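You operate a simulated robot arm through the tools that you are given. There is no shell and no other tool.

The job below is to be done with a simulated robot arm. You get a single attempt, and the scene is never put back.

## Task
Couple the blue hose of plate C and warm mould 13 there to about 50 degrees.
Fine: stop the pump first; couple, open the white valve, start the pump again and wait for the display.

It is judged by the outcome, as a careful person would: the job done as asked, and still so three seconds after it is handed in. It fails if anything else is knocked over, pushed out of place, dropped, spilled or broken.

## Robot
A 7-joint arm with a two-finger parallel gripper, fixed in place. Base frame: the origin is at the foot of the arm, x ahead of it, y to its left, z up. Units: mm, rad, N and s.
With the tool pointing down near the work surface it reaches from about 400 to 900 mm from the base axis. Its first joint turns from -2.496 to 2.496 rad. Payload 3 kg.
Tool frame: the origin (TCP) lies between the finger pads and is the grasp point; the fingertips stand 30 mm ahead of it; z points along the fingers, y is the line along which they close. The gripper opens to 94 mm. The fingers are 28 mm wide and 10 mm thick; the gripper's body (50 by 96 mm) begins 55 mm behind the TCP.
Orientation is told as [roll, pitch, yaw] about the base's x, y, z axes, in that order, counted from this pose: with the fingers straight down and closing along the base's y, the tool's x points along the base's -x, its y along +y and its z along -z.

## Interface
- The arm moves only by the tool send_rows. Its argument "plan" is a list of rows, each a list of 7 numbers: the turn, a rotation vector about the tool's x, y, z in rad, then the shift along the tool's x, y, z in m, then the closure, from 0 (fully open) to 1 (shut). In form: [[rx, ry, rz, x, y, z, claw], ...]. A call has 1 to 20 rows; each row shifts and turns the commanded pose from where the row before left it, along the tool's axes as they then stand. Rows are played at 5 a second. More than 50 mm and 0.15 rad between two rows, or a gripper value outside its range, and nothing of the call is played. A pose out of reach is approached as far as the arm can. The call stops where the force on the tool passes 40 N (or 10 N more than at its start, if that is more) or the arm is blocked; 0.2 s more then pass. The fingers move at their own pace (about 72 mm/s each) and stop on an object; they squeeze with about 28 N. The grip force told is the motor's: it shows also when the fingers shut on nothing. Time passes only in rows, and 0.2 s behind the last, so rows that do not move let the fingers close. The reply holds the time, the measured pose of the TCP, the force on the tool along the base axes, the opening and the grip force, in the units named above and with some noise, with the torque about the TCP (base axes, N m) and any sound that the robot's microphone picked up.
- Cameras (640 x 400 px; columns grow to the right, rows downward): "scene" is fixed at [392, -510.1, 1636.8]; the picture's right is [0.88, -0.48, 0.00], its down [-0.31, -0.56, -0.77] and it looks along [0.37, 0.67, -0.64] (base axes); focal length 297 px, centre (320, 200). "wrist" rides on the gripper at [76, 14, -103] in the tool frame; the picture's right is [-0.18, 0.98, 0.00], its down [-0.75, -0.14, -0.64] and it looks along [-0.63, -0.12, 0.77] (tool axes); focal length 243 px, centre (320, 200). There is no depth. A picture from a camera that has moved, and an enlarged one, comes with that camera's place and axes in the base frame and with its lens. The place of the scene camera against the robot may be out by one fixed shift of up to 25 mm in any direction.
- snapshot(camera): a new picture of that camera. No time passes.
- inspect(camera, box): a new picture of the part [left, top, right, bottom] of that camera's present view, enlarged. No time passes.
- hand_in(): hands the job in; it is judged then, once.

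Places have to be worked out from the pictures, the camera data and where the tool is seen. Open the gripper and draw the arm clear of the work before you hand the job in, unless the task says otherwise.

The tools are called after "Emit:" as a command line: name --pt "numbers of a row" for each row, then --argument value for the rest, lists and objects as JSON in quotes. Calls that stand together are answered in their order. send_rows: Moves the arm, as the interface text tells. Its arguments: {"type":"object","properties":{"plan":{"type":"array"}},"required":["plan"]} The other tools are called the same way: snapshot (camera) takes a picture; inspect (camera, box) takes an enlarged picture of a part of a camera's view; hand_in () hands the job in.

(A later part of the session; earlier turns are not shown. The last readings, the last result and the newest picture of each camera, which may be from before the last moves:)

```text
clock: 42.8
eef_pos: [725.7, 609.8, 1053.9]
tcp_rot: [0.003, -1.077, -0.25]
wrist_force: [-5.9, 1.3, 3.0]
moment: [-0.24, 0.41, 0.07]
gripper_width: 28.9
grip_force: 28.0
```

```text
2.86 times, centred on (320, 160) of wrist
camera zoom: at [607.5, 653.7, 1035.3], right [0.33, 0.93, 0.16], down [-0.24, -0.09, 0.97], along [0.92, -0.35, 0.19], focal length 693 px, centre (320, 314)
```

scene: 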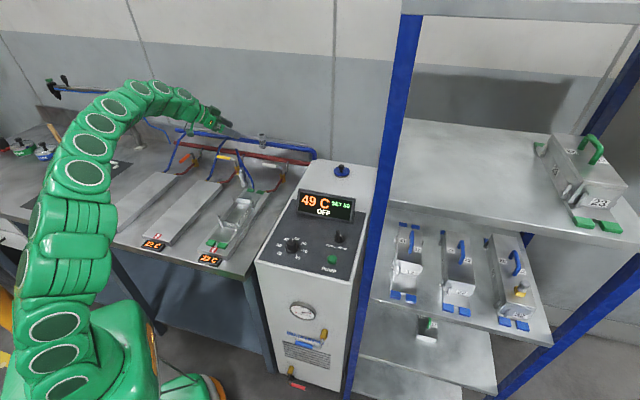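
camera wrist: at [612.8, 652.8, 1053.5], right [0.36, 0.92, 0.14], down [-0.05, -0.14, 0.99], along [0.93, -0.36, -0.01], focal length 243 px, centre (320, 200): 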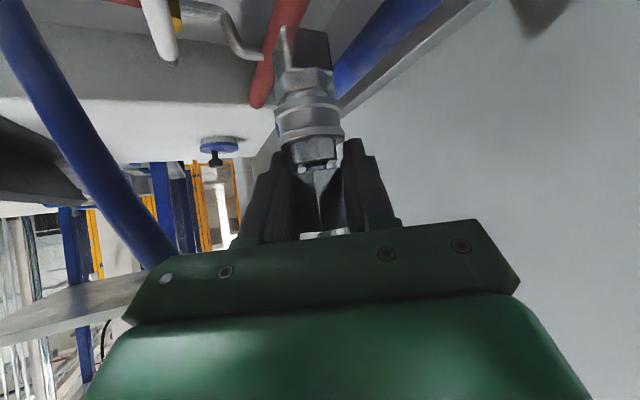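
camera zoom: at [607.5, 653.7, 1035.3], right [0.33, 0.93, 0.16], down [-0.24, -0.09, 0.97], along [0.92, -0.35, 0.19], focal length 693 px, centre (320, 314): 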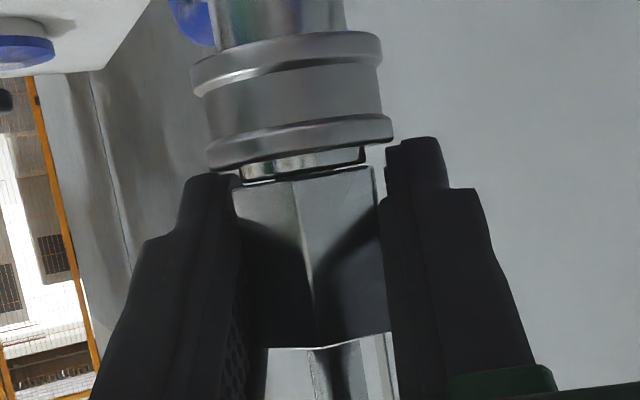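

The plug has gone in nearly to its shoulder with only a few newtons. A little further to seat it.

Emit:
send_rows --pt "0 0 0 0.0011 0 0.0003 1" --pt "0 0 0 0.0009 0 0.0005 1" --pt "0 0 0 0.0009 0 0.0005 1"

Emit:
inspect --camera "wrist" --box '[270, 90, 370, 230]'

Emit:
inspect --camera "scene" --box '[250, 110, 280, 140]'

```text
clock: 43.6
eef_pos: [725.4, 608.1, 1054.2]
tcp_rot: [0.012, -1.082, -0.257]
wrist_force: [-8.1, 2.0, 32.5]
moment: [-0.25, 0.27, 0.14]
gripper_width: 28.9
grip_force: 28.1
```

```text
2.86 times, centred on (320, 160) of wrist
camera zoom: at [607.7, 653.7, 1034.5], right [0.32, 0.93, 0.17], down [-0.24, -0.09, 0.97], along [0.91, -0.35, 0.2], focal length 693 px, centre (320, 314)
```

zoom: 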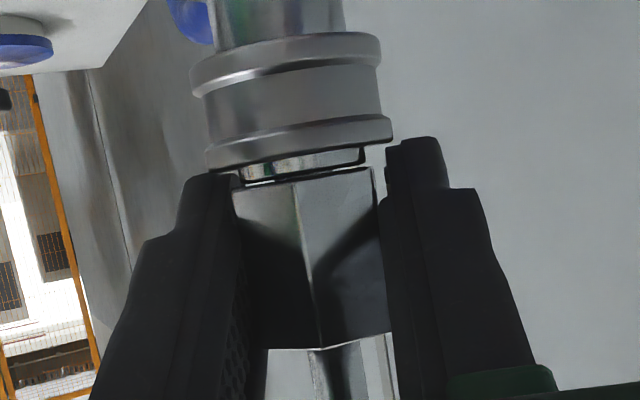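

```text
13.33 times, centred on (265, 125) of scene
camera zoom: at [392.0, -510.1, 1636.8], right [0.88, -0.48, 0.0], down [-0.31, -0.56, -0.77], along [0.37, 0.67, -0.64], focal length 3958 px, centre (1053, 1200)
```

zoom: 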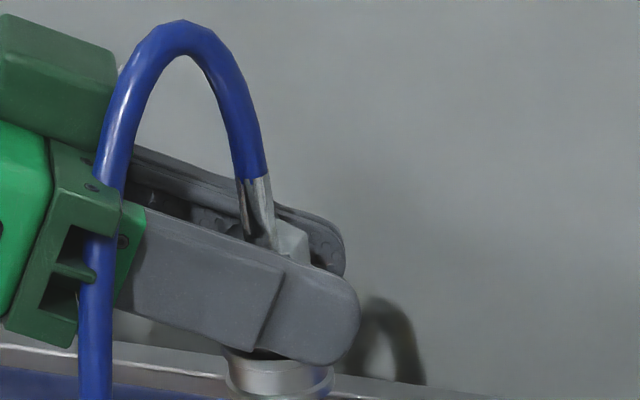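

Force is 32 N with just a hairline gap left and no click yet. I press a bit more in half-millimetre steps.

Emit:
send_rows --pt "0 0 0 0.0004 0 0.0002 1" --pt "0 0 0 0.0004 0 0.0002 1" --pt "0 0 0 0.0004 0 0.0002 1"

Emit:
inspect --camera "wrist" --box '[280, 120, 360, 200]'

```text
clock: 44.4
eef_pos: [725.4, 608.4, 1050.5]
tcp_rot: [0.006, -1.078, -0.253]
wrist_force: [0.9, 6.6, 26.3]
moment: [-0.08, -0.04, 0.18]
gripper_width: 29.0
grip_force: 28.0
```

```text
5.00 times, centred on (320, 160) of wrist
camera zoom: at [607.9, 653.7, 1031.2], right [0.33, 0.93, 0.16], down [-0.24, -0.09, 0.97], along [0.91, -0.35, 0.19], focal length 1213 px, centre (320, 400)
```

zoom: 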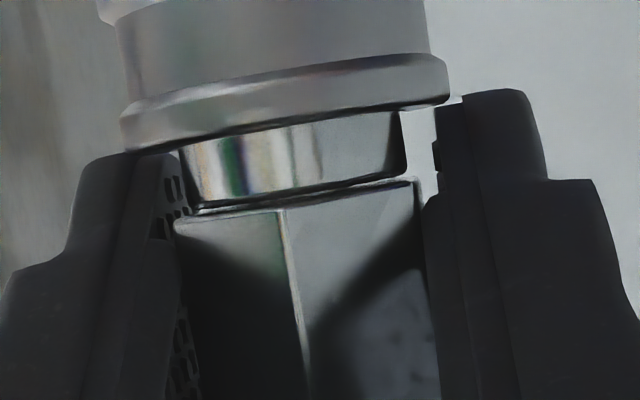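

The fingers slid about 4 mm down the hex while the plug's shoulder sits about on the ring; no click was reported. I ease the load and open slightly to see whether the plug is latched or pops back.

Emit:
send_rows --pt "0 0 0 -0.0009 0 -0.0005 1" --pt "0 0 0 0 0 0 0.64" --pt "0 0 0 0 0 0 0.62" --pt "0 0 0 0 0 0 0.62"

Emit:
inspect --camera "wrist" --box '[270, 100, 370, 220]'

Emit:
inspect --camera "scene" --box '[250, 110, 280, 140]'

```text
clock: 45.4
eef_pos: [726.9, 609.5, 1050.4]
tcp_rot: [0.001, -1.078, -0.253]
wrist_force: [0.8, 0.6, 0.1]
moment: [0.02, 0.01, 0.01]
gripper_width: 35.9
grip_force: 0.3
```

```text
3.33 times, centred on (320, 160) of wrist
camera zoom: at [607.9, 653.7, 1031.3], right [0.33, 0.93, 0.16], down [-0.24, -0.09, 0.97], along [0.91, -0.36, 0.19], focal length 809 px, centre (320, 333)
```

zoom: 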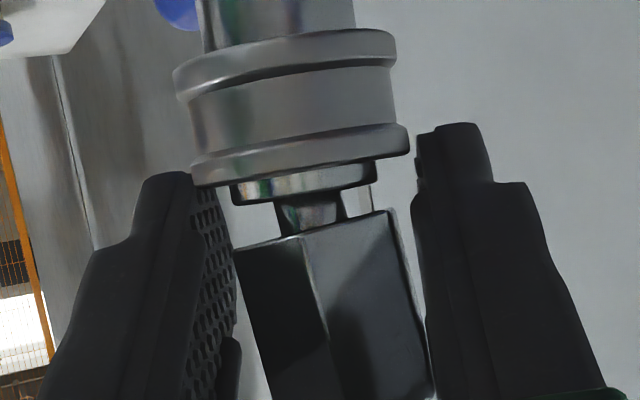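

```text
13.33 times, centred on (265, 125) of scene
camera zoom: at [392.0, -510.1, 1636.8], right [0.88, -0.48, 0.0], down [-0.31, -0.56, -0.77], along [0.37, 0.67, -0.64], focal length 3958 px, centre (1053, 1200)
```

zoom: 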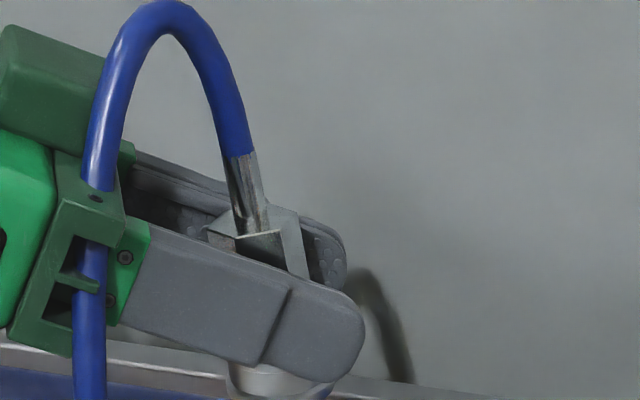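

The plug popped up about 7 mm when released, so it isn't latched, and I see my finger edges had been loading the spring sleeve instead. Better: hold the thin barb above the hex with the tool level, so the flat finger undersides push squarely on the hex's top. I raise the open fingers along the plug first.

Emit:
send_rows --pt "0 0 0 -0.00925 0 -0.00497 0.62" --pt "0 0 0 -0.00925 0 -0.00497 0.62" --pt "0 0 0 -0.00925 0 -0.00497 0.62" --pt "0 0 0 -0.00925 0 -0.00497 0.62"

Emit:
snapshot --camera "wrist"

Emit:
inspect --camera "scene" --box '[245, 105, 285, 145]'

```text
clock: 46.4
eef_pos: [725.9, 608.5, 1090.3]
tcp_rot: [0.003, -1.076, -0.25]
wrist_force: [0.8, -0.2, 0.0]
moment: [-0.01, 0.01, -0.02]
gripper_width: 35.9
grip_force: 0.0
```

```text
taken
camera wrist: at [608.5, 653.1, 1072.5], right [0.33, 0.93, 0.16], down [-0.24, -0.09, 0.97], along [0.92, -0.35, 0.19], focal length 243 px, centre (320, 200)
```

wrist: 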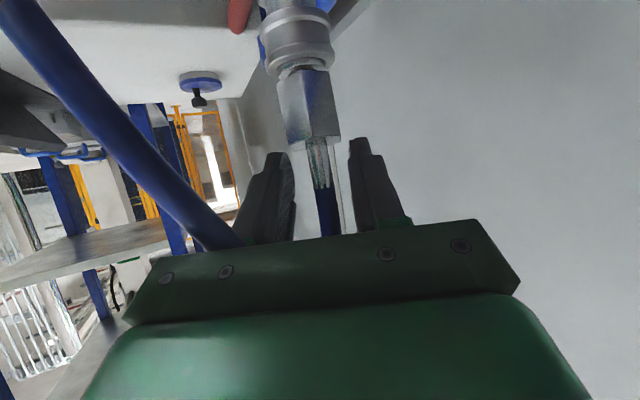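

```text
10.00 times, centred on (265, 125) of scene
camera zoom: at [392.0, -510.1, 1636.8], right [0.88, -0.48, 0.0], down [-0.31, -0.56, -0.77], along [0.37, 0.67, -0.64], focal length 2969 px, centre (870, 950)
```

zoom: 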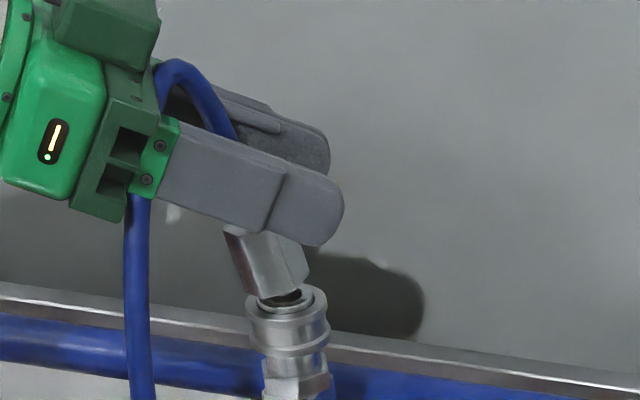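

Freed, the plug now leans back toward the hand by about 17° but its nose is still in the hole. I raise 8 mm more and level the tool (fingers horizontal, still straddling the barb).

Emit:
send_rows --pt "0 0 0 -0.007 0 -0.0038 0.62" --pt "0 -0.098 0 0 0 0 0.62" --pt "0 -0.098 0 0 0 0 0.62" --pt "0 -0.098 0 0 0 0 0.62" --pt "0 -0.098 0 0 0 0 0.62" --pt "0 -0.1 0 0 0 0 0.62"

Emit:
snapshot --camera "wrist"

Emit:
inspect --camera "scene" --box '[240, 100, 290, 150]'

```text
clock: 47.8
eef_pos: [725.9, 609.0, 1101.1]
tcp_rot: [1.64, -1.57, -1.887]
wrist_force: [0.3, 0.2, 0.1]
moment: [0.03, -0.02, -0.02]
gripper_width: 35.6
grip_force: 0.0
```

```text
taken
camera wrist: at [630.7, 648.0, 1024.3], right [0.24, 0.95, 0.19], down [-0.66, 0.02, 0.75], along [0.71, -0.3, 0.63], focal length 243 px, centre (320, 200)
```

wrist: 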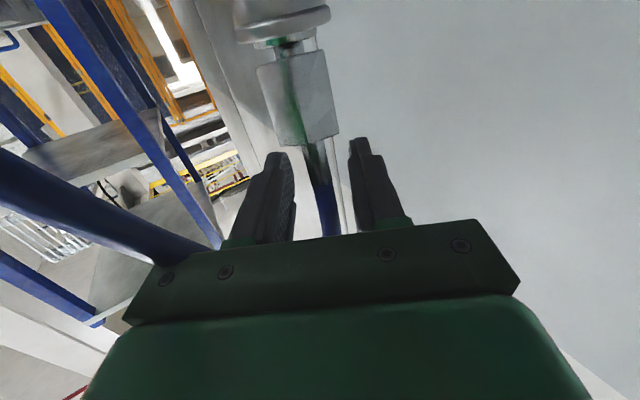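

```text
8.00 times, centred on (265, 125) of scene
camera zoom: at [392.0, -510.1, 1636.8], right [0.88, -0.48, 0.0], down [-0.31, -0.56, -0.77], along [0.37, 0.67, -0.64], focal length 2375 px, centre (760, 800)
```

zoom: 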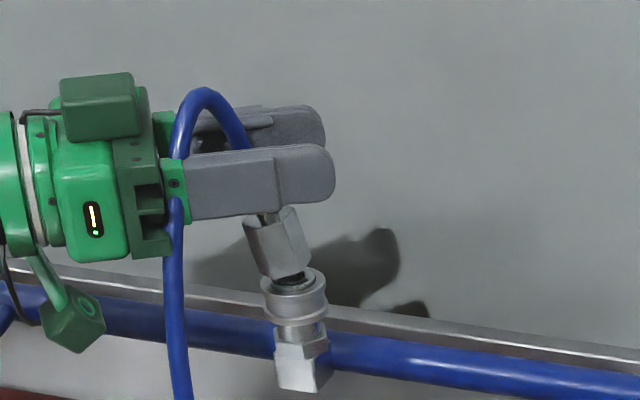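

The tool is level with the barb between the fingers, about 10 mm behind the grasp point. I close on the barb and pull the plug upright by moving forward about 16 mm.

Emit:
send_rows --pt "0 0 0 0 0 0 0.75" --pt "0 0 0 0 0 0 0.85" --pt "0 0 0 0 0 0 1" --pt "0 0 0 0 0 0 1"

Emit:
send_rows --pt "0 0 0 0 0 0.004 1" --pt "0 0 0 0 0 0.004 1" --pt "0 0 0 0 0 0.004 1"

Emit:
snapshot --camera "wrist"

Emit:
inspect --camera "scene" --box '[240, 100, 290, 150]'

```text
clock: 48.8
eef_pos: [726.1, 607.7, 1101.0]
tcp_rot: [0.92, -1.569, -1.169]
wrist_force: [-0.8, -0.2, 0.6]
moment: [0.01, 0.06, 0.01]
gripper_width: 13.2
grip_force: 28.2
```

```text
clock: 49.6
eef_pos: [737.1, 606.2, 1100.9]
tcp_rot: [0.927, -1.568, -1.178]
wrist_force: [-10.8, 2.6, 6.9]
moment: [0.25, 0.87, -0.01]
gripper_width: 13.5
grip_force: 28.5
```

```text
taken
camera wrist: at [641.7, 645.2, 1024.6], right [0.24, 0.95, 0.19], down [-0.66, 0.02, 0.75], along [0.71, -0.3, 0.63], focal length 243 px, centre (320, 200)
```

wrist: 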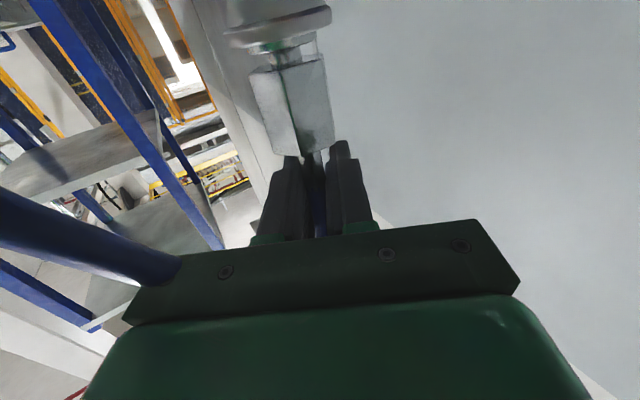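

```text
8.00 times, centred on (265, 125) of scene
camera zoom: at [392.0, -510.1, 1636.8], right [0.88, -0.48, 0.0], down [-0.31, -0.56, -0.77], along [0.37, 0.67, -0.64], focal length 2375 px, centre (760, 800)
```

zoom: 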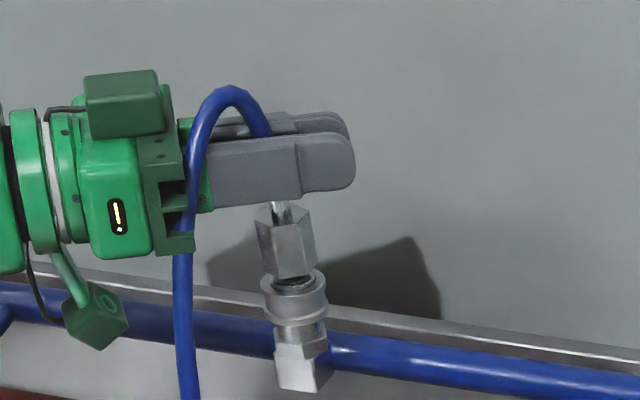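

The plug is nearly upright now. I push straight down in 2 mm steps with a slight forward bias.

Emit:
send_rows --pt "0 0 0 0.002 0 0.0005 1" --pt "0 0 0 0.002 0 0.0005 1" --pt "0 0 0 0.002 0 0 1"

Emit:
inspect --camera "scene" --box '[250, 110, 280, 140]'

Emit:
inspect --camera "wrist" --box '[250, 0, 370, 160]'

```text
clock: 50.4
eef_pos: [738.2, 605.6, 1096.3]
tcp_rot: [1.786, -1.567, -2.036]
wrist_force: [7.5, 11.1, 18.0]
moment: [0.22, 0.22, -0.09]
gripper_width: 13.9
grip_force: 28.1
```

```text
13.33 times, centred on (265, 125) of scene
camera zoom: at [392.0, -510.1, 1636.8], right [0.88, -0.48, 0.0], down [-0.31, -0.56, -0.77], along [0.37, 0.67, -0.64], focal length 3958 px, centre (1053, 1200)
```

zoom: 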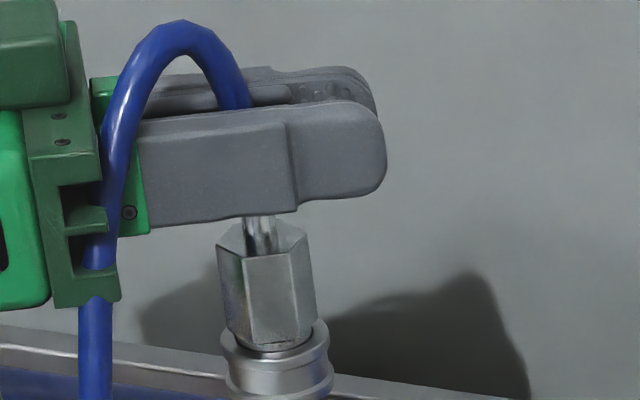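

```text
2.50 times, centred on (310, 80) of wrist
camera zoom: at [643.5, 644.9, 1019.7], right [0.24, 0.95, 0.19], down [-0.66, 0.02, 0.75], along [0.71, -0.31, 0.63], focal length 606 px, centre (345, 500)
```

zoom: 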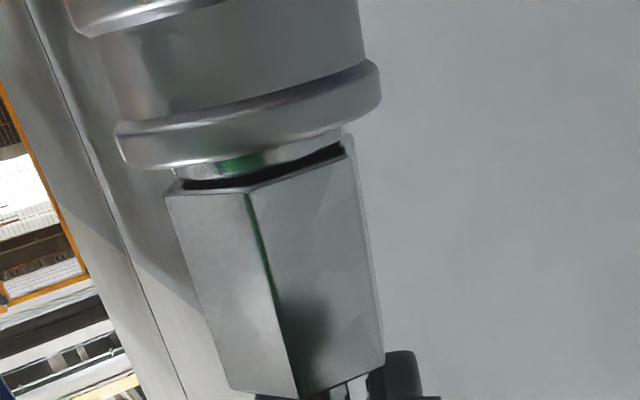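

The plug is going in square, with a small side load along +y. I trim 0.5 mm that way and keep pressing in 1 mm steps.

Emit:
send_rows --pt "0 0 0 0.001 0.0003 0 1" --pt "0 0 0 0.001 0.0003 0 1" --pt "0 0 0 0.001 0 0 1"

Emit:
inspect --camera "scene" --box '[250, 110, 280, 140]'

Emit:
inspect --camera "wrist" --box '[250, 0, 370, 160]'

```text
clock: 51.2
eef_pos: [737.9, 605.7, 1093.5]
tcp_rot: [1.641, -1.569, -1.888]
wrist_force: [2.1, 0.7, 35.1]
moment: [0.1, 0.27, -0.01]
gripper_width: 13.7
grip_force: 27.9
```

```text
13.33 times, centred on (265, 125) of scene
camera zoom: at [392.0, -510.1, 1636.8], right [0.88, -0.48, 0.0], down [-0.31, -0.56, -0.77], along [0.37, 0.67, -0.64], focal length 3958 px, centre (1053, 1200)
```

zoom: 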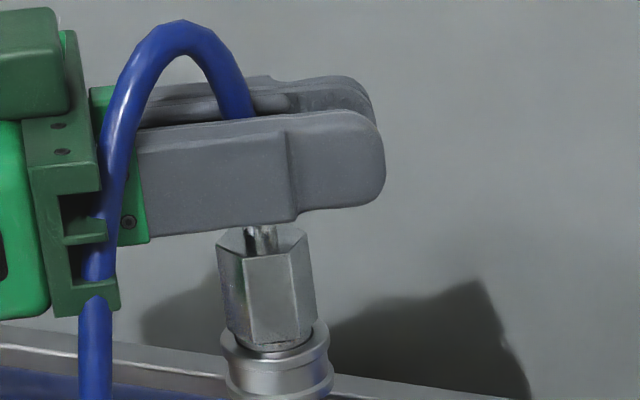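

```text
2.50 times, centred on (310, 80) of wrist
camera zoom: at [642.9, 645.1, 1016.7], right [0.24, 0.95, 0.19], down [-0.66, 0.02, 0.75], along [0.71, -0.31, 0.63], focal length 606 px, centre (345, 500)
```

zoom: 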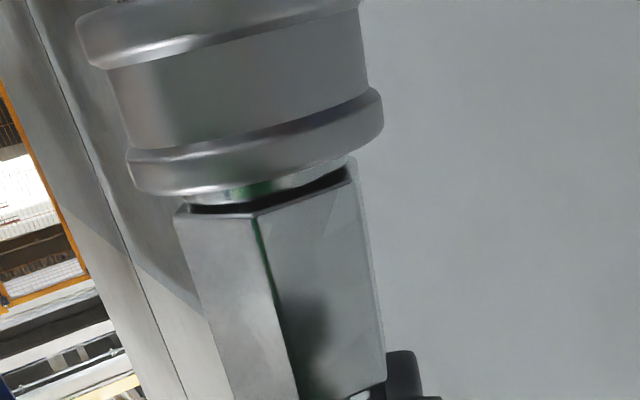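

Axial force is 35 N with almost no side load, yet no click was reported. I test whether it is latched by pulling up gently.

Emit:
send_rows --pt "0 0 0 -0.0015 0 0 1" --pt "0 0 0 -0.0015 0 0 1" --pt "0 0 0 -0.001 0 0 1"

Emit:
inspect --camera "wrist" --box '[250, 0, 370, 160]'

```text
clock: 52.0
eef_pos: [738.5, 606.0, 1093.2]
tcp_rot: [-0.151, -1.565, -0.1]
wrist_force: [-22.9, -20.4, -4.8]
moment: [-0.25, 0.16, 0.24]
gripper_width: 13.2
grip_force: 28.1
```

```text
2.50 times, centred on (310, 80) of wrist
camera zoom: at [642.6, 645.2, 1017.1], right [0.24, 0.95, 0.18], down [-0.65, 0.02, 0.76], along [0.72, -0.3, 0.63], focal length 606 px, centre (345, 500)
```

zoom: 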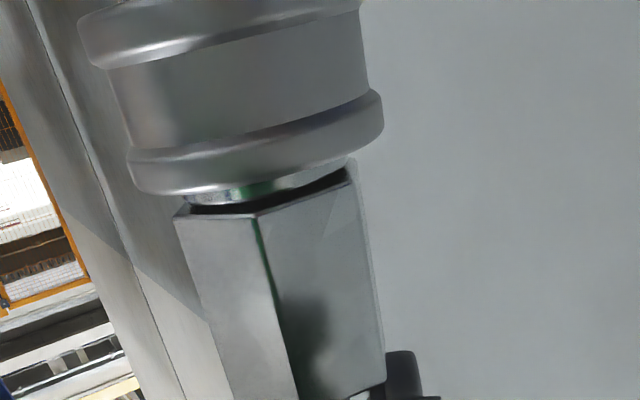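

Odd: I commanded 4 mm up but the hand stayed at z≈1093 and a side load toward the wall appeared. I hold still and read again before deciding.

Emit:
send_rows --pt "0 0 0 0 0 0 1"

Emit:
snapshot --camera "scene"

Emit:
inspect --camera "scene" --box '[250, 110, 280, 140]'

```text
clock: 52.5
eef_pos: [738.2, 605.4, 1093.1]
tcp_rot: [-0.115, -1.563, -0.134]
wrist_force: [-5.3, -6.3, -0.1]
moment: [-0.09, 0.03, 0.05]
gripper_width: 13.5
grip_force: 28.2
stopped in row 1: the force on the tool passed its limit at 43 N (the readings are from after the stop); the commanded pose is now the measured one
```

```text
taken
```

scene: 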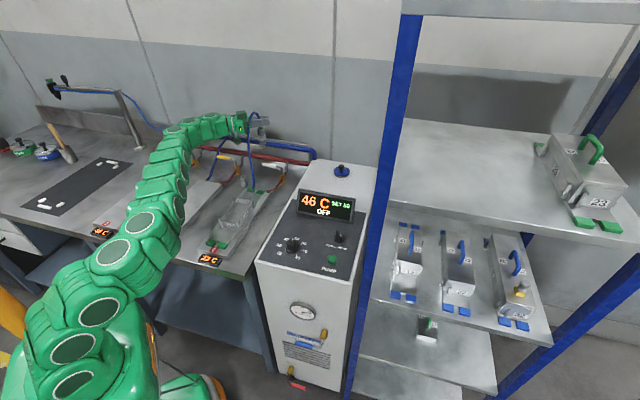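

```text
13.33 times, centred on (265, 125) of scene
camera zoom: at [392.0, -510.1, 1636.8], right [0.88, -0.48, 0.0], down [-0.31, -0.56, -0.77], along [0.37, 0.67, -0.64], focal length 3958 px, centre (1053, 1200)
```

zoom: 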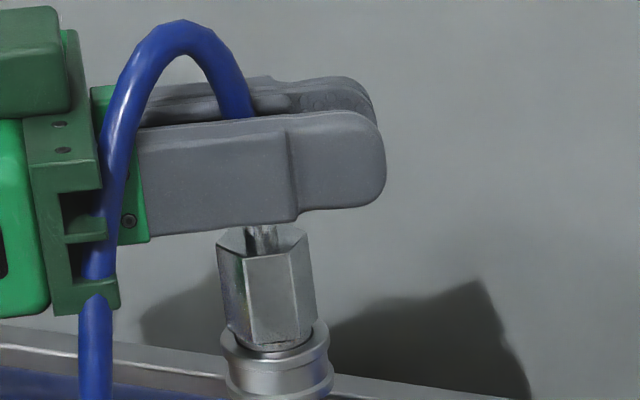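

The load built up to 43 N against a plug that did not move at all, which is quite unlike before; it may be latched now. I release the barb a few millimetres to see whether the plug stays put.

Emit:
send_rows --pt "0 0 0 0 0 0 0.82" --pt "0 0 0 0 0 0 0.8" --pt "0 0 0 0 0 0 0.8"

Emit:
inspect --camera "scene" --box '[250, 110, 280, 140]'

Emit:
inspect --camera "wrist" --box '[250, 0, 370, 160]'

```text
clock: 53.2
eef_pos: [739.1, 605.7, 1094.2]
tcp_rot: [-0.128, -1.566, -0.12]
wrist_force: [1.4, -0.4, -0.5]
moment: [-0.02, -0.01, 0.01]
gripper_width: 18.6
grip_force: 0.1
```

```text
13.33 times, centred on (265, 125) of scene
camera zoom: at [392.0, -510.1, 1636.8], right [0.88, -0.48, 0.0], down [-0.31, -0.56, -0.77], along [0.37, 0.67, -0.64], focal length 3958 px, centre (1053, 1200)
```

zoom: 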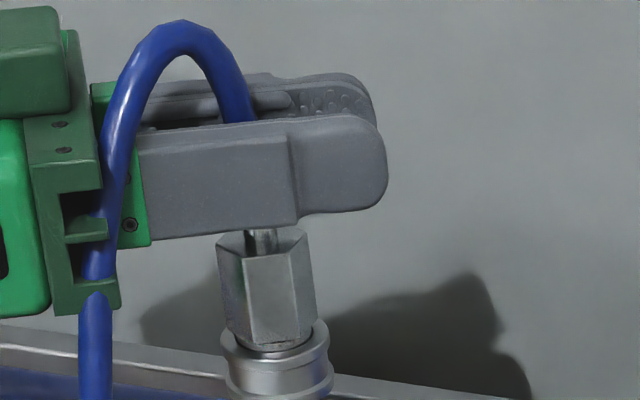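

```text
2.50 times, centred on (310, 80) of wrist
camera zoom: at [642.8, 645.4, 1017.0], right [0.24, 0.95, 0.18], down [-0.65, 0.02, 0.76], along [0.72, -0.3, 0.63], focal length 606 px, centre (345, 500)
```

zoom: 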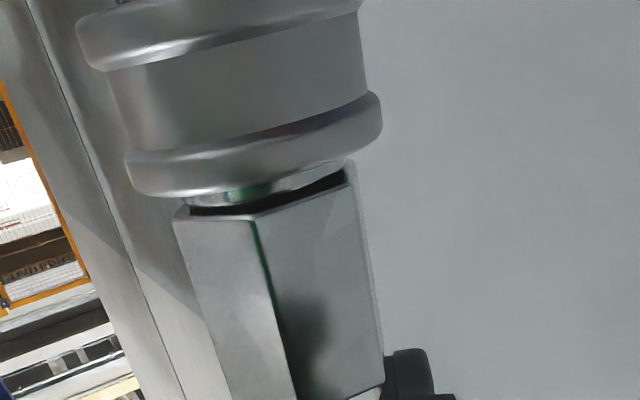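

The plug stays exactly in place when released, with no pop-up and no lean, so it appears latched. I withdraw the hand straight back and look at it unobstructed.

Emit:
send_rows --pt "0 0 0 -0.002 0 -0.012 0.75" --pt "0 0 0 0 0 -0.016 0.7" --pt "0 0 0 0 0 -0.016 0.66" --pt "0 0 0 0 0 -0.016 0.66" --pt "0 0 0 0 0 -0.02 0.66"

Emit:
inspect --camera "scene" --box '[230, 100, 290, 160]'

Emit:
snapshot --camera "wrist"

```text
clock: 54.5
eef_pos: [662.7, 627.3, 1095.3]
tcp_rot: [-0.055, -1.566, -0.195]
wrist_force: [0.1, 0.2, -0.6]
moment: [0.01, 0.01, 0.01]
gripper_width: 32.0
grip_force: 0.0
```

```text
6.67 times, centred on (260, 130) of scene
camera zoom: at [392.0, -510.1, 1636.8], right [0.88, -0.48, 0.0], down [-0.31, -0.56, -0.77], along [0.37, 0.67, -0.64], focal length 1979 px, centre (720, 667)
```

zoom: 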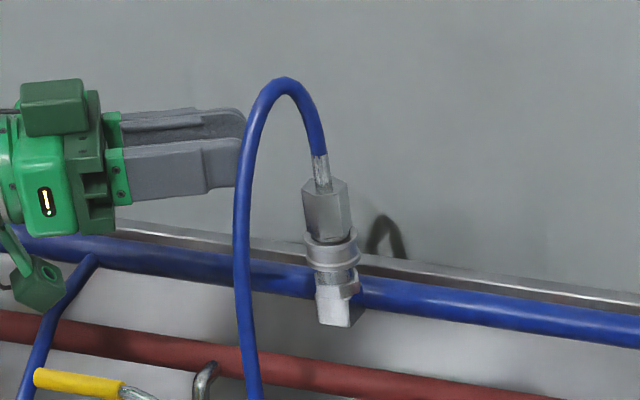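

```text
taken
camera wrist: at [565.9, 666.3, 1019.8], right [0.24, 0.95, 0.18], down [-0.65, 0.02, 0.76], along [0.72, -0.3, 0.63], focal length 243 px, centre (320, 200)
```

wrist: 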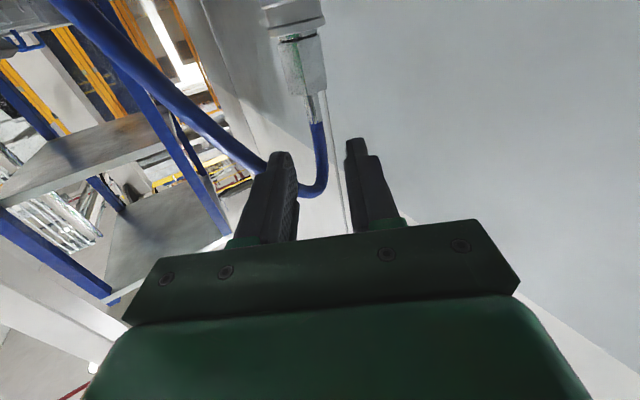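

The plug stands upright on its own with the hose in a natural arc. I inspect the joint closely to judge whether it is fully home.

Emit:
inspect --camera "scene" --box '[250, 112, 280, 142]'

Emit:
inspect --camera "wrist" --box '[250, 0, 350, 120]'

```text
13.33 times, centred on (265, 127) of scene
camera zoom: at [392.0, -510.1, 1636.8], right [0.88, -0.48, 0.0], down [-0.31, -0.56, -0.77], along [0.37, 0.67, -0.64], focal length 3958 px, centre (1053, 1173)
```

zoom: 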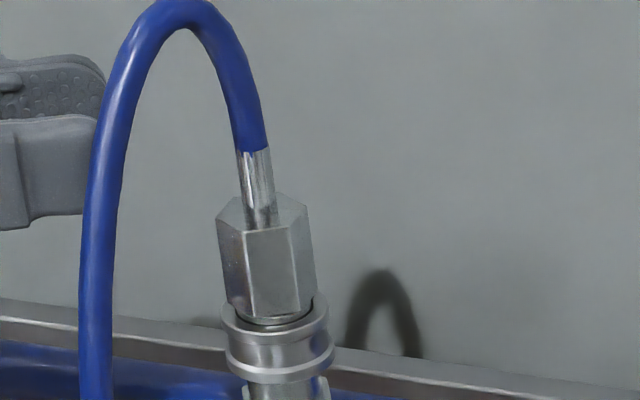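

```text
3.33 times, centred on (300, 60) of wrist
camera zoom: at [565.9, 666.3, 1019.8], right [0.24, 0.95, 0.18], down [-0.65, 0.02, 0.76], along [0.72, -0.3, 0.63], focal length 809 px, centre (387, 667)
```

zoom: 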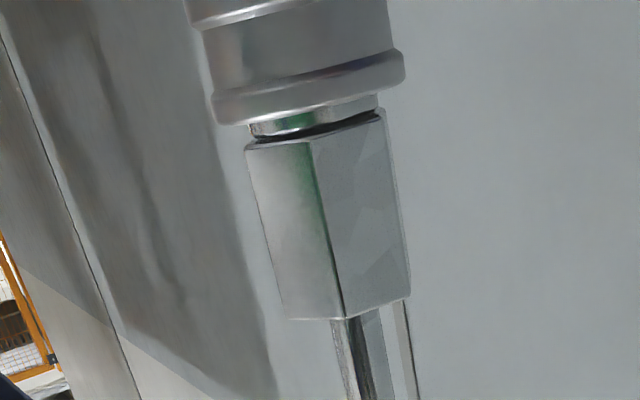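

The hex shoulder is right at the ring and square. Before trusting it with pressure I do a clean pull test: regrip the barb with the fingertips kept well away from the wall and tug gently upward.

Emit:
send_rows --pt "0 0 0 0.001 -0.0009 0.0177 0.66" --pt "0 0 0 0.001 -0.0009 0.0177 0.66" --pt "0 0 0 0.001 -0.0009 0.0177 0.66" --pt "0 0 0 0 0 0 0.85" --pt "0 0 0 0 0 0 1" --pt "0 0 0 0 0 0 1"

Emit:
send_rows --pt "0 0 0 -0.001 0 0 1" --pt "0 0 0 -0.001 0 0 1"

Emit:
inspect --camera "scene" --box '[250, 112, 280, 142]'

```text
clock: 55.8
eef_pos: [712.3, 612.2, 1092.6]
tcp_rot: [-0.159, -1.565, -0.087]
wrist_force: [13.6, 10.4, -0.8]
moment: [0.06, -0.12, 0.2]
gripper_width: 9.3
grip_force: 27.6
stopped in row 6: the force on the tool passed its limit at 42 N (the readings are from after the stop); the commanded pose is now the measured one
```

```text
clock: 56.4
eef_pos: [712.7, 612.6, 1092.2]
tcp_rot: [-0.268, -1.56, 0.019]
wrist_force: [17.2, 10.9, -22.0]
moment: [0.1, -0.06, 0.25]
gripper_width: 9.3
grip_force: 28.3
```

```text
13.33 times, centred on (265, 127) of scene
camera zoom: at [392.0, -510.1, 1636.8], right [0.88, -0.48, 0.0], down [-0.31, -0.56, -0.77], along [0.37, 0.67, -0.64], focal length 3958 px, centre (1053, 1173)
```

zoom: 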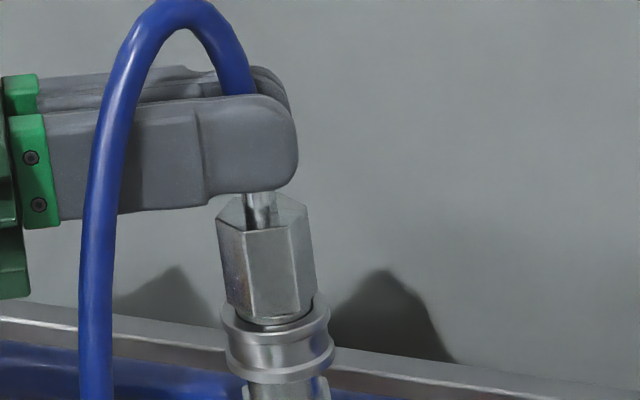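

The plug holds rigidly: 22 N of pull and over 40 N sideways without moving, so the coupling is latched. I release and back away.

Emit:
send_rows --pt "0 0 0 0.001 0 0 0.8" --pt "0 0 0 0 0 0 0.66" --pt "0 0 0 0 0 0 0.66" --pt "0 0 0 0 0 -0.02 0.66" --pt "0 0 0 0 0 -0.025 0.66" --pt "0 0 0 0 0 -0.03 0.66"

Emit:
snapshot --camera "scene"

Emit:
snapshot --camera "wrist"

```text
clock: 57.8
eef_pos: [641.2, 631.7, 1096.0]
tcp_rot: [-0.017, -1.565, -0.227]
wrist_force: [-0.8, 0.5, -0.1]
moment: [0.0, 0.03, 0.02]
gripper_width: 31.9
grip_force: 0.0
```

```text
taken
```

scene: 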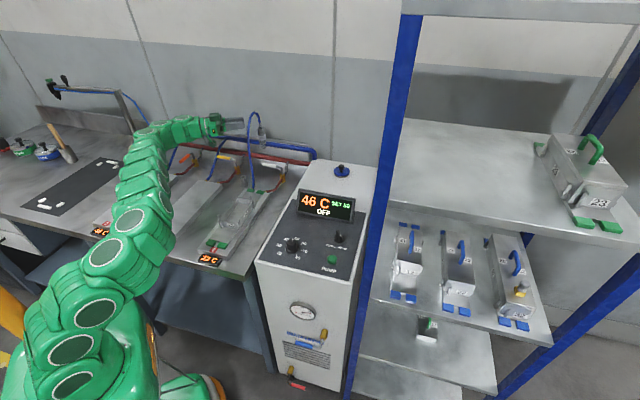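

```text
taken
camera wrist: at [545.3, 669.7, 1019.4], right [0.24, 0.95, 0.18], down [-0.65, 0.02, 0.76], along [0.72, -0.3, 0.63], focal length 243 px, centre (320, 200)
```

wrist: 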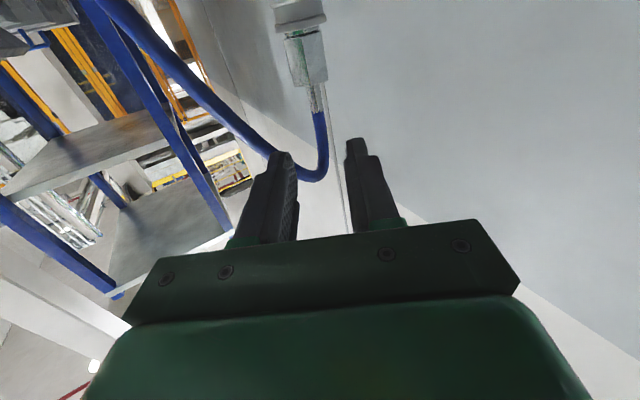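

Coupling done. Next is the white valve: its handle runs from the pivot near (758, 490) to its tip near (695, 545) at z≈933, and must swing toward the plate as the orange one points. I first move up and back, clear of the new hose arch, and bring the tool down to a 30° tilt.

Emit:
send_rows --pt "0 0 0 -0.026 -0.0224 -0.01525 0.66" --pt "0 0 0 -0.026 -0.0224 -0.01525 0.66" --pt "0 0 0 -0.026 -0.0224 -0.01525 0.66" --pt "0 0 0 -0.026 -0.0224 -0.01525 0.66" --pt "0 0.149 0 0 0 0 1" --pt "0 0.149 0 0 0 0 1" --pt "0 0.149 0 0 0 0 1" --pt "0 0.149 0 0 0 0 1" --pt "0 0.149 0 0 0 0 1" --pt "0 0.149 0 0 0 0 1" --pt "0 0.149 0 0 0 0 1"

Emit:
snapshot --camera "wrist"

Emit:
snapshot --camera "scene"

```text
clock: 60.2
eef_pos: [559.4, 557.9, 1198.4]
tcp_rot: [0.001, -0.52, -0.245]
wrist_force: [-0.3, -1.1, -0.4]
moment: [-0.01, 0.03, -0.02]
gripper_width: 0.2
grip_force: 28.1
```

```text
taken
camera wrist: at [449.5, 600.5, 1248.9], right [0.39, 0.91, 0.09], down [0.29, -0.22, 0.93], along [0.87, -0.34, -0.35], focal length 243 px, centre (320, 200)
```

wrist: 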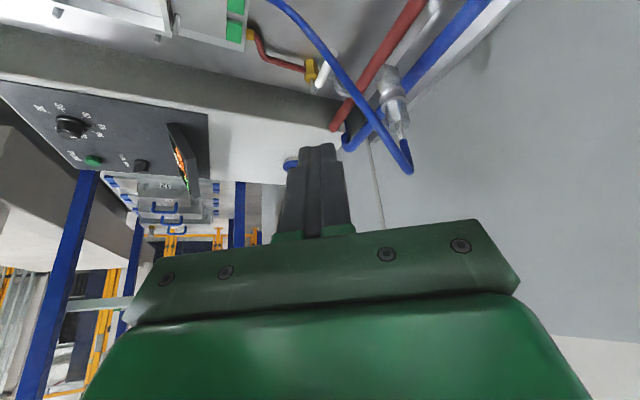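

```text
taken
```

scene: 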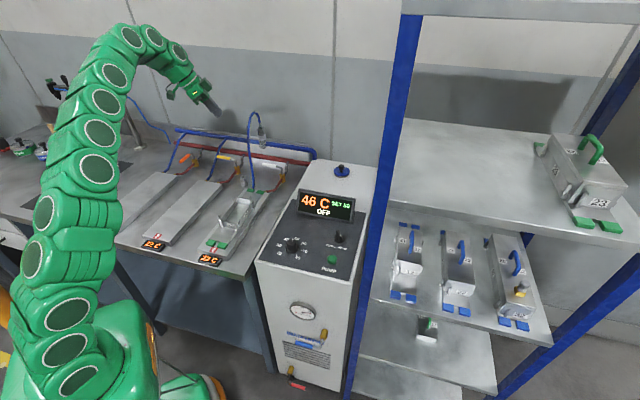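

I rotate the tool about the vertical to yaw ≈ +1.57 so that the hand will sit on the right-hand side of the handle, away from the hose.

Emit:
send_rows --pt "0 0 -0.0 0.03 0 0 1" --pt "-0.0694 0 -0.1212 0 0 0 1" --pt "-0.0694 0 -0.1212 0 0 0 1" --pt "-0.0694 0 -0.1212 0 0 0 1" --pt "-0.0694 0 -0.1212 0 0 0 1" --pt "-0.0694 0 -0.1212 0 0 0 1" --pt "-0.0694 0 -0.1212 0 0 0 1" --pt "-0.0694 0 -0.1212 0 0 0 1" --pt "-0.0694 0 -0.1212 0 0 0 1" --pt "-0.0694 0 -0.1212 0 0 0 1" --pt "-0.0694 0 -0.1212 0 0 0 1" --pt "-0.0694 0 -0.1212 0 0 0 1" --pt "-0.0694 0 -0.1212 0 0 0 1" --pt "-0.0694 0 -0.1212 0 0 0 1"

Emit:
snapshot --camera "wrist"

Emit:
snapshot --camera "scene"

```text
clock: 63.2
eef_pos: [533.2, 565.1, 1183.1]
tcp_rot: [-0.001, -0.521, 1.571]
wrist_force: [-0.1, -0.7, 0.4]
moment: [0.0, 0.02, 0.0]
gripper_width: 0.0
grip_force: 27.9
```

```text
taken
camera wrist: at [519.9, 447.2, 1233.5], right [-0.98, 0.16, 0.09], down [0.14, 0.34, 0.93], along [0.12, 0.93, -0.35], focal length 243 px, centre (320, 200)
```

wrist: 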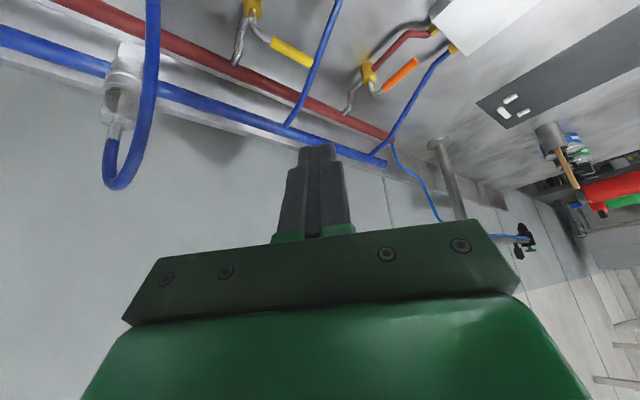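

```text
taken
```

scene: 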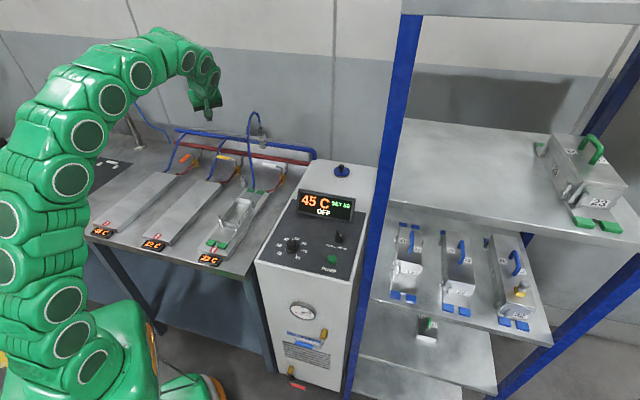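

Orientation is right. I cross over to the right of the hose, ahead of its rise from plate C, to hover near the white valve.

Emit:
send_rows --pt "0 0 0 0.0267 -0.0314 -0.0077 1" --pt "0 0 0 0.0267 -0.0314 -0.0077 1" --pt "0 0 0 0.0267 -0.0314 -0.0077 1" --pt "0 0 0 0.0267 -0.0314 -0.0077 1" --pt "0 0 0 0.0267 -0.0314 -0.0077 1"

Emit:
snapshot --camera "wrist"

Emit:
inspect --camera "wrist" --box '[200, 0, 420, 150]'

Emit:
inspect --camera "scene" --box '[200, 80, 320, 200]'

```text
clock: 64.4
eef_pos: [692.3, 427.6, 1150.8]
tcp_rot: [-0.001, -0.521, 1.57]
wrist_force: [-0.2, -0.5, -0.7]
moment: [-0.03, 0.01, -0.03]
gripper_width: 0.1
grip_force: 28.1
```

```text
taken
camera wrist: at [677.4, 310.6, 1201.9], right [-0.98, 0.16, 0.09], down [0.14, 0.34, 0.93], along [0.12, 0.93, -0.35], focal length 243 px, centre (320, 200)
```

wrist: 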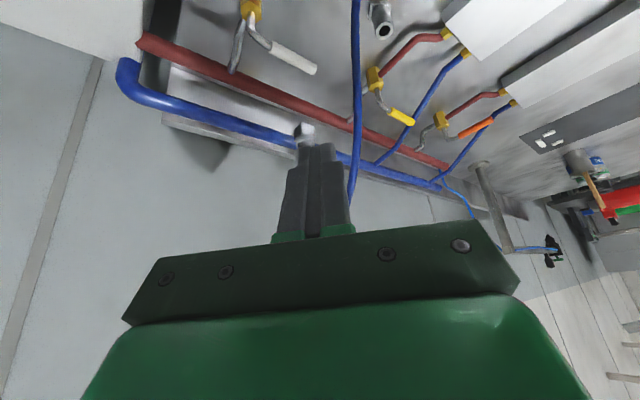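

```text
2.67 times, centred on (310, 75) of wrist
camera zoom: at [677.4, 310.6, 1201.9], right [-0.98, 0.16, 0.09], down [0.14, 0.34, 0.93], along [0.12, 0.93, -0.35], focal length 647 px, centre (347, 533)
```

zoom: 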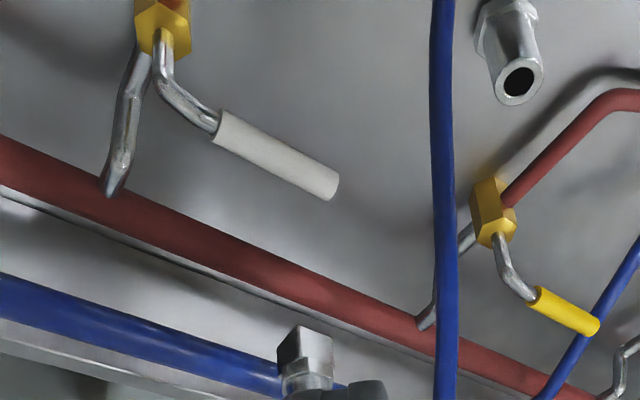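

```text
3.33 times, centred on (260, 140) of scene
camera zoom: at [392.0, -510.1, 1636.8], right [0.88, -0.48, 0.0], down [-0.31, -0.56, -0.77], along [0.37, 0.67, -0.64], focal length 990 px, centre (520, 400)
```

zoom: 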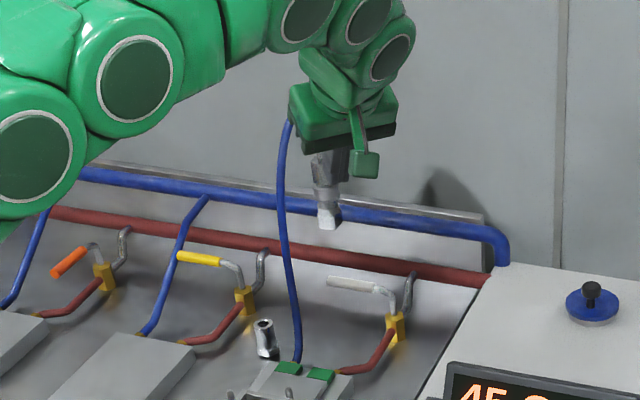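

From here I fix the valve pivot at about (757, 483) and the handle from there to (700, 545) at z≈932. I hover the closed fingertips just behind (wall side of) the handle, then check before descending.

Emit:
send_rows --pt "0 0 0 -0.007 -0.0089 0.0365 1" --pt "0 0 0 -0.007 -0.0089 0.0365 1" --pt "0 0 0 -0.007 -0.0089 0.0365 1" --pt "0 0 0 -0.007 -0.0089 0.0365 1" --pt "0 0 0 -0.007 -0.0089 0.0365 1"

Emit:
snapshot --camera "wrist"

Emit:
inspect --camera "scene" --box '[220, 100, 320, 190]'

```text
clock: 65.6
eef_pos: [735.9, 548.2, 1009.9]
tcp_rot: [-0.001, -0.521, 1.568]
wrist_force: [0.0, -0.8, 0.4]
moment: [0.0, 0.03, -0.01]
gripper_width: 0.0
grip_force: 27.9
```

```text
taken
camera wrist: at [722.5, 432.4, 1059.7], right [-0.98, 0.16, 0.09], down [0.14, 0.33, 0.93], along [0.12, 0.93, -0.35], focal length 243 px, centre (320, 200)
```

wrist: 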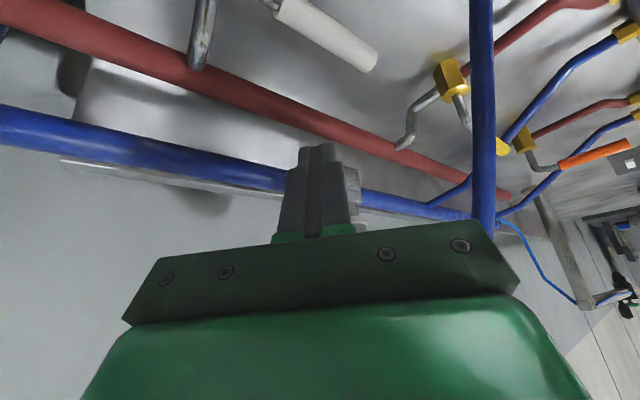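

```text
4.44 times, centred on (270, 145) of scene
camera zoom: at [392.0, -510.1, 1636.8], right [0.88, -0.48, 0.0], down [-0.31, -0.56, -0.77], along [0.37, 0.67, -0.64], focal length 1319 px, centre (542, 444)
```

zoom: 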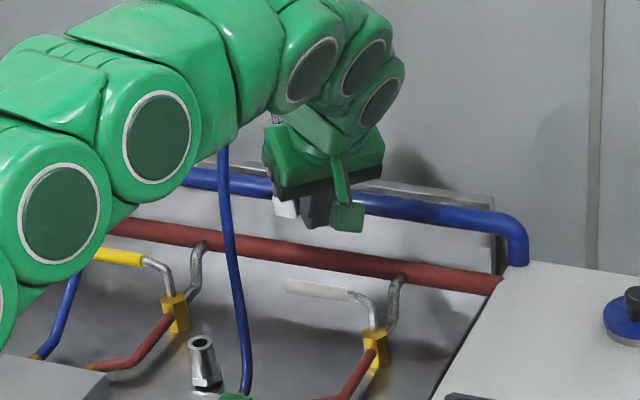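

Clearances check out: the peg will be about 7 mm behind the handle, 18 mm in from its tip. I descend straight down to handle height.

Emit:
send_rows --pt "0 0 0 0.0109 0 0.0191 1" --pt "0 0 0 0.0109 0 0.0191 1" --pt "0 0 0 0.0109 0 0.0191 1"

Emit:
snapshot --camera "wrist"

Emit:
inspect --camera "scene" --box '[220, 100, 320, 190]'

```text
clock: 66.4
eef_pos: [736.6, 550.2, 944.3]
tcp_rot: [0.001, -0.52, 1.571]
wrist_force: [0.1, 0.0, -0.1]
moment: [-0.01, 0.0, 0.02]
gripper_width: 0.0
grip_force: 28.3
```

```text
taken
camera wrist: at [723.0, 432.3, 994.5], right [-0.98, 0.16, 0.09], down [0.14, 0.33, 0.93], along [0.12, 0.93, -0.35], focal length 243 px, centre (320, 200)
```

wrist: 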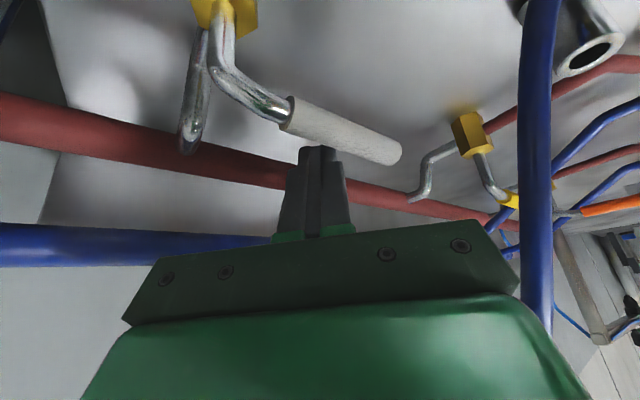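

```text
4.44 times, centred on (270, 145) of scene
camera zoom: at [392.0, -510.1, 1636.8], right [0.88, -0.48, 0.0], down [-0.31, -0.56, -0.77], along [0.37, 0.67, -0.64], focal length 1319 px, centre (542, 444)
```

zoom: 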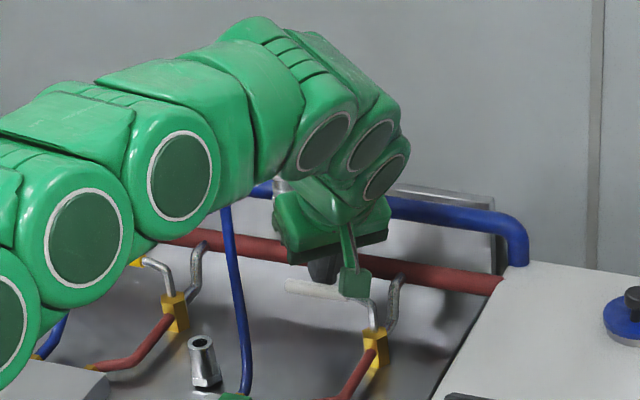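

The fingertips are behind the handle at the right height. I begin sweeping it toward the plate, following its arc, and watch the force.

Emit:
send_rows --pt "0 0 0 0.0054 0.0029 -0.0031 1" --pt "0 0 0 0.0054 0.0029 -0.0031 1" --pt "0 0 0 0.0042 0.0072 -0.0024 1" --pt "0 0 0 0.0042 0.0072 -0.0024 1"

Emit:
snapshot --camera "wrist"

```text
clock: 67.4
eef_pos: [716.2, 527.5, 943.8]
tcp_rot: [0.0, -0.52, 1.57]
wrist_force: [0.8, 0.6, 0.8]
moment: [0.05, -0.02, -0.02]
gripper_width: 0.1
grip_force: 28.3
```

```text
taken
camera wrist: at [702.4, 410.6, 994.3], right [-0.98, 0.16, 0.09], down [0.14, 0.33, 0.93], along [0.12, 0.93, -0.35], focal length 243 px, centre (320, 200)
```

wrist: 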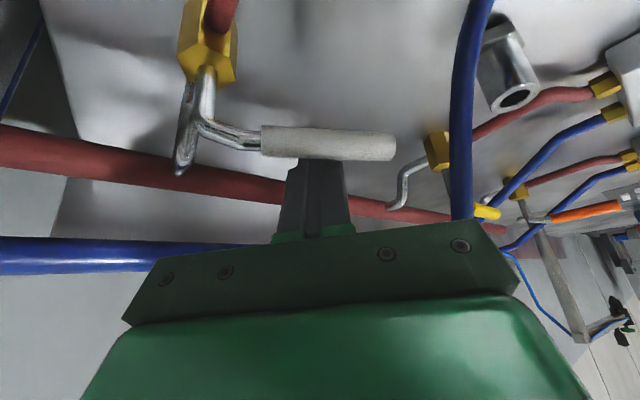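

The handle is turning easily with about 1 N. I continue the sweep.

Emit:
send_rows --pt "0 0 0 0.0042 0.0072 -0.0024 1" --pt "0 0 0 0.0069 0.0047 -0.0039 1" --pt "0 0 0 0.0069 0.0047 -0.0039 1" --pt "0 0 0 0.0069 0.0047 -0.0039 1" --pt "0 0 0 0.0071 0.0015 -0.0041 1" --pt "0 0 0 0.0071 0.0015 -0.0041 1"

Emit:
snapshot --camera "wrist"

Emit:
inspect --camera "scene" --box '[210, 110, 310, 200]'

```text
clock: 68.8
eef_pos: [691.3, 483.0, 943.7]
tcp_rot: [0.001, -0.52, 1.572]
wrist_force: [0.0, 1.3, 1.2]
moment: [-0.01, -0.01, 0.0]
gripper_width: 0.0
grip_force: 28.1
```

```text
taken
camera wrist: at [676.7, 365.0, 994.3], right [-0.98, 0.16, 0.09], down [0.14, 0.34, 0.93], along [0.12, 0.93, -0.35], focal length 243 px, centre (320, 200)
```

wrist: 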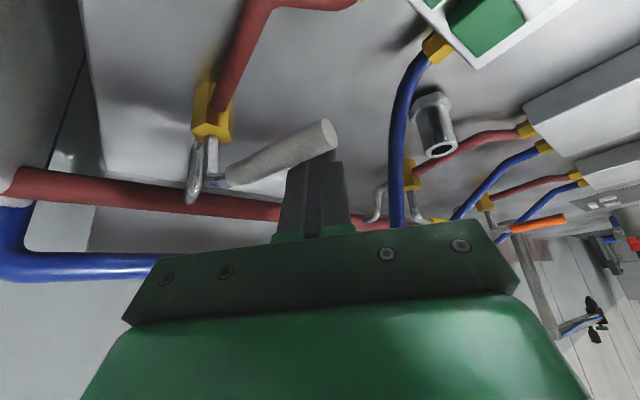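

```text
4.44 times, centred on (260, 155) of scene
camera zoom: at [392.0, -510.1, 1636.8], right [0.88, -0.48, 0.0], down [-0.31, -0.56, -0.77], along [0.37, 0.67, -0.64], focal length 1319 px, centre (587, 400)
```

zoom: 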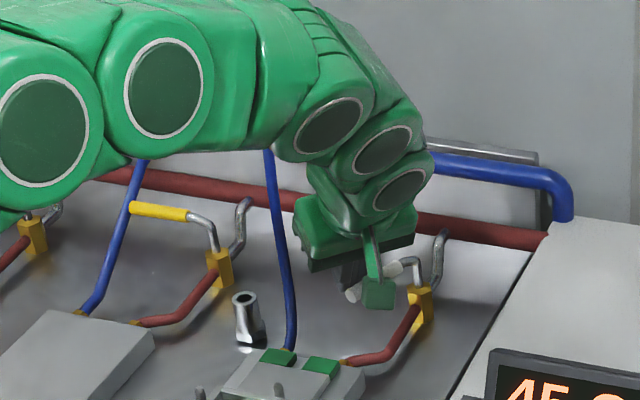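

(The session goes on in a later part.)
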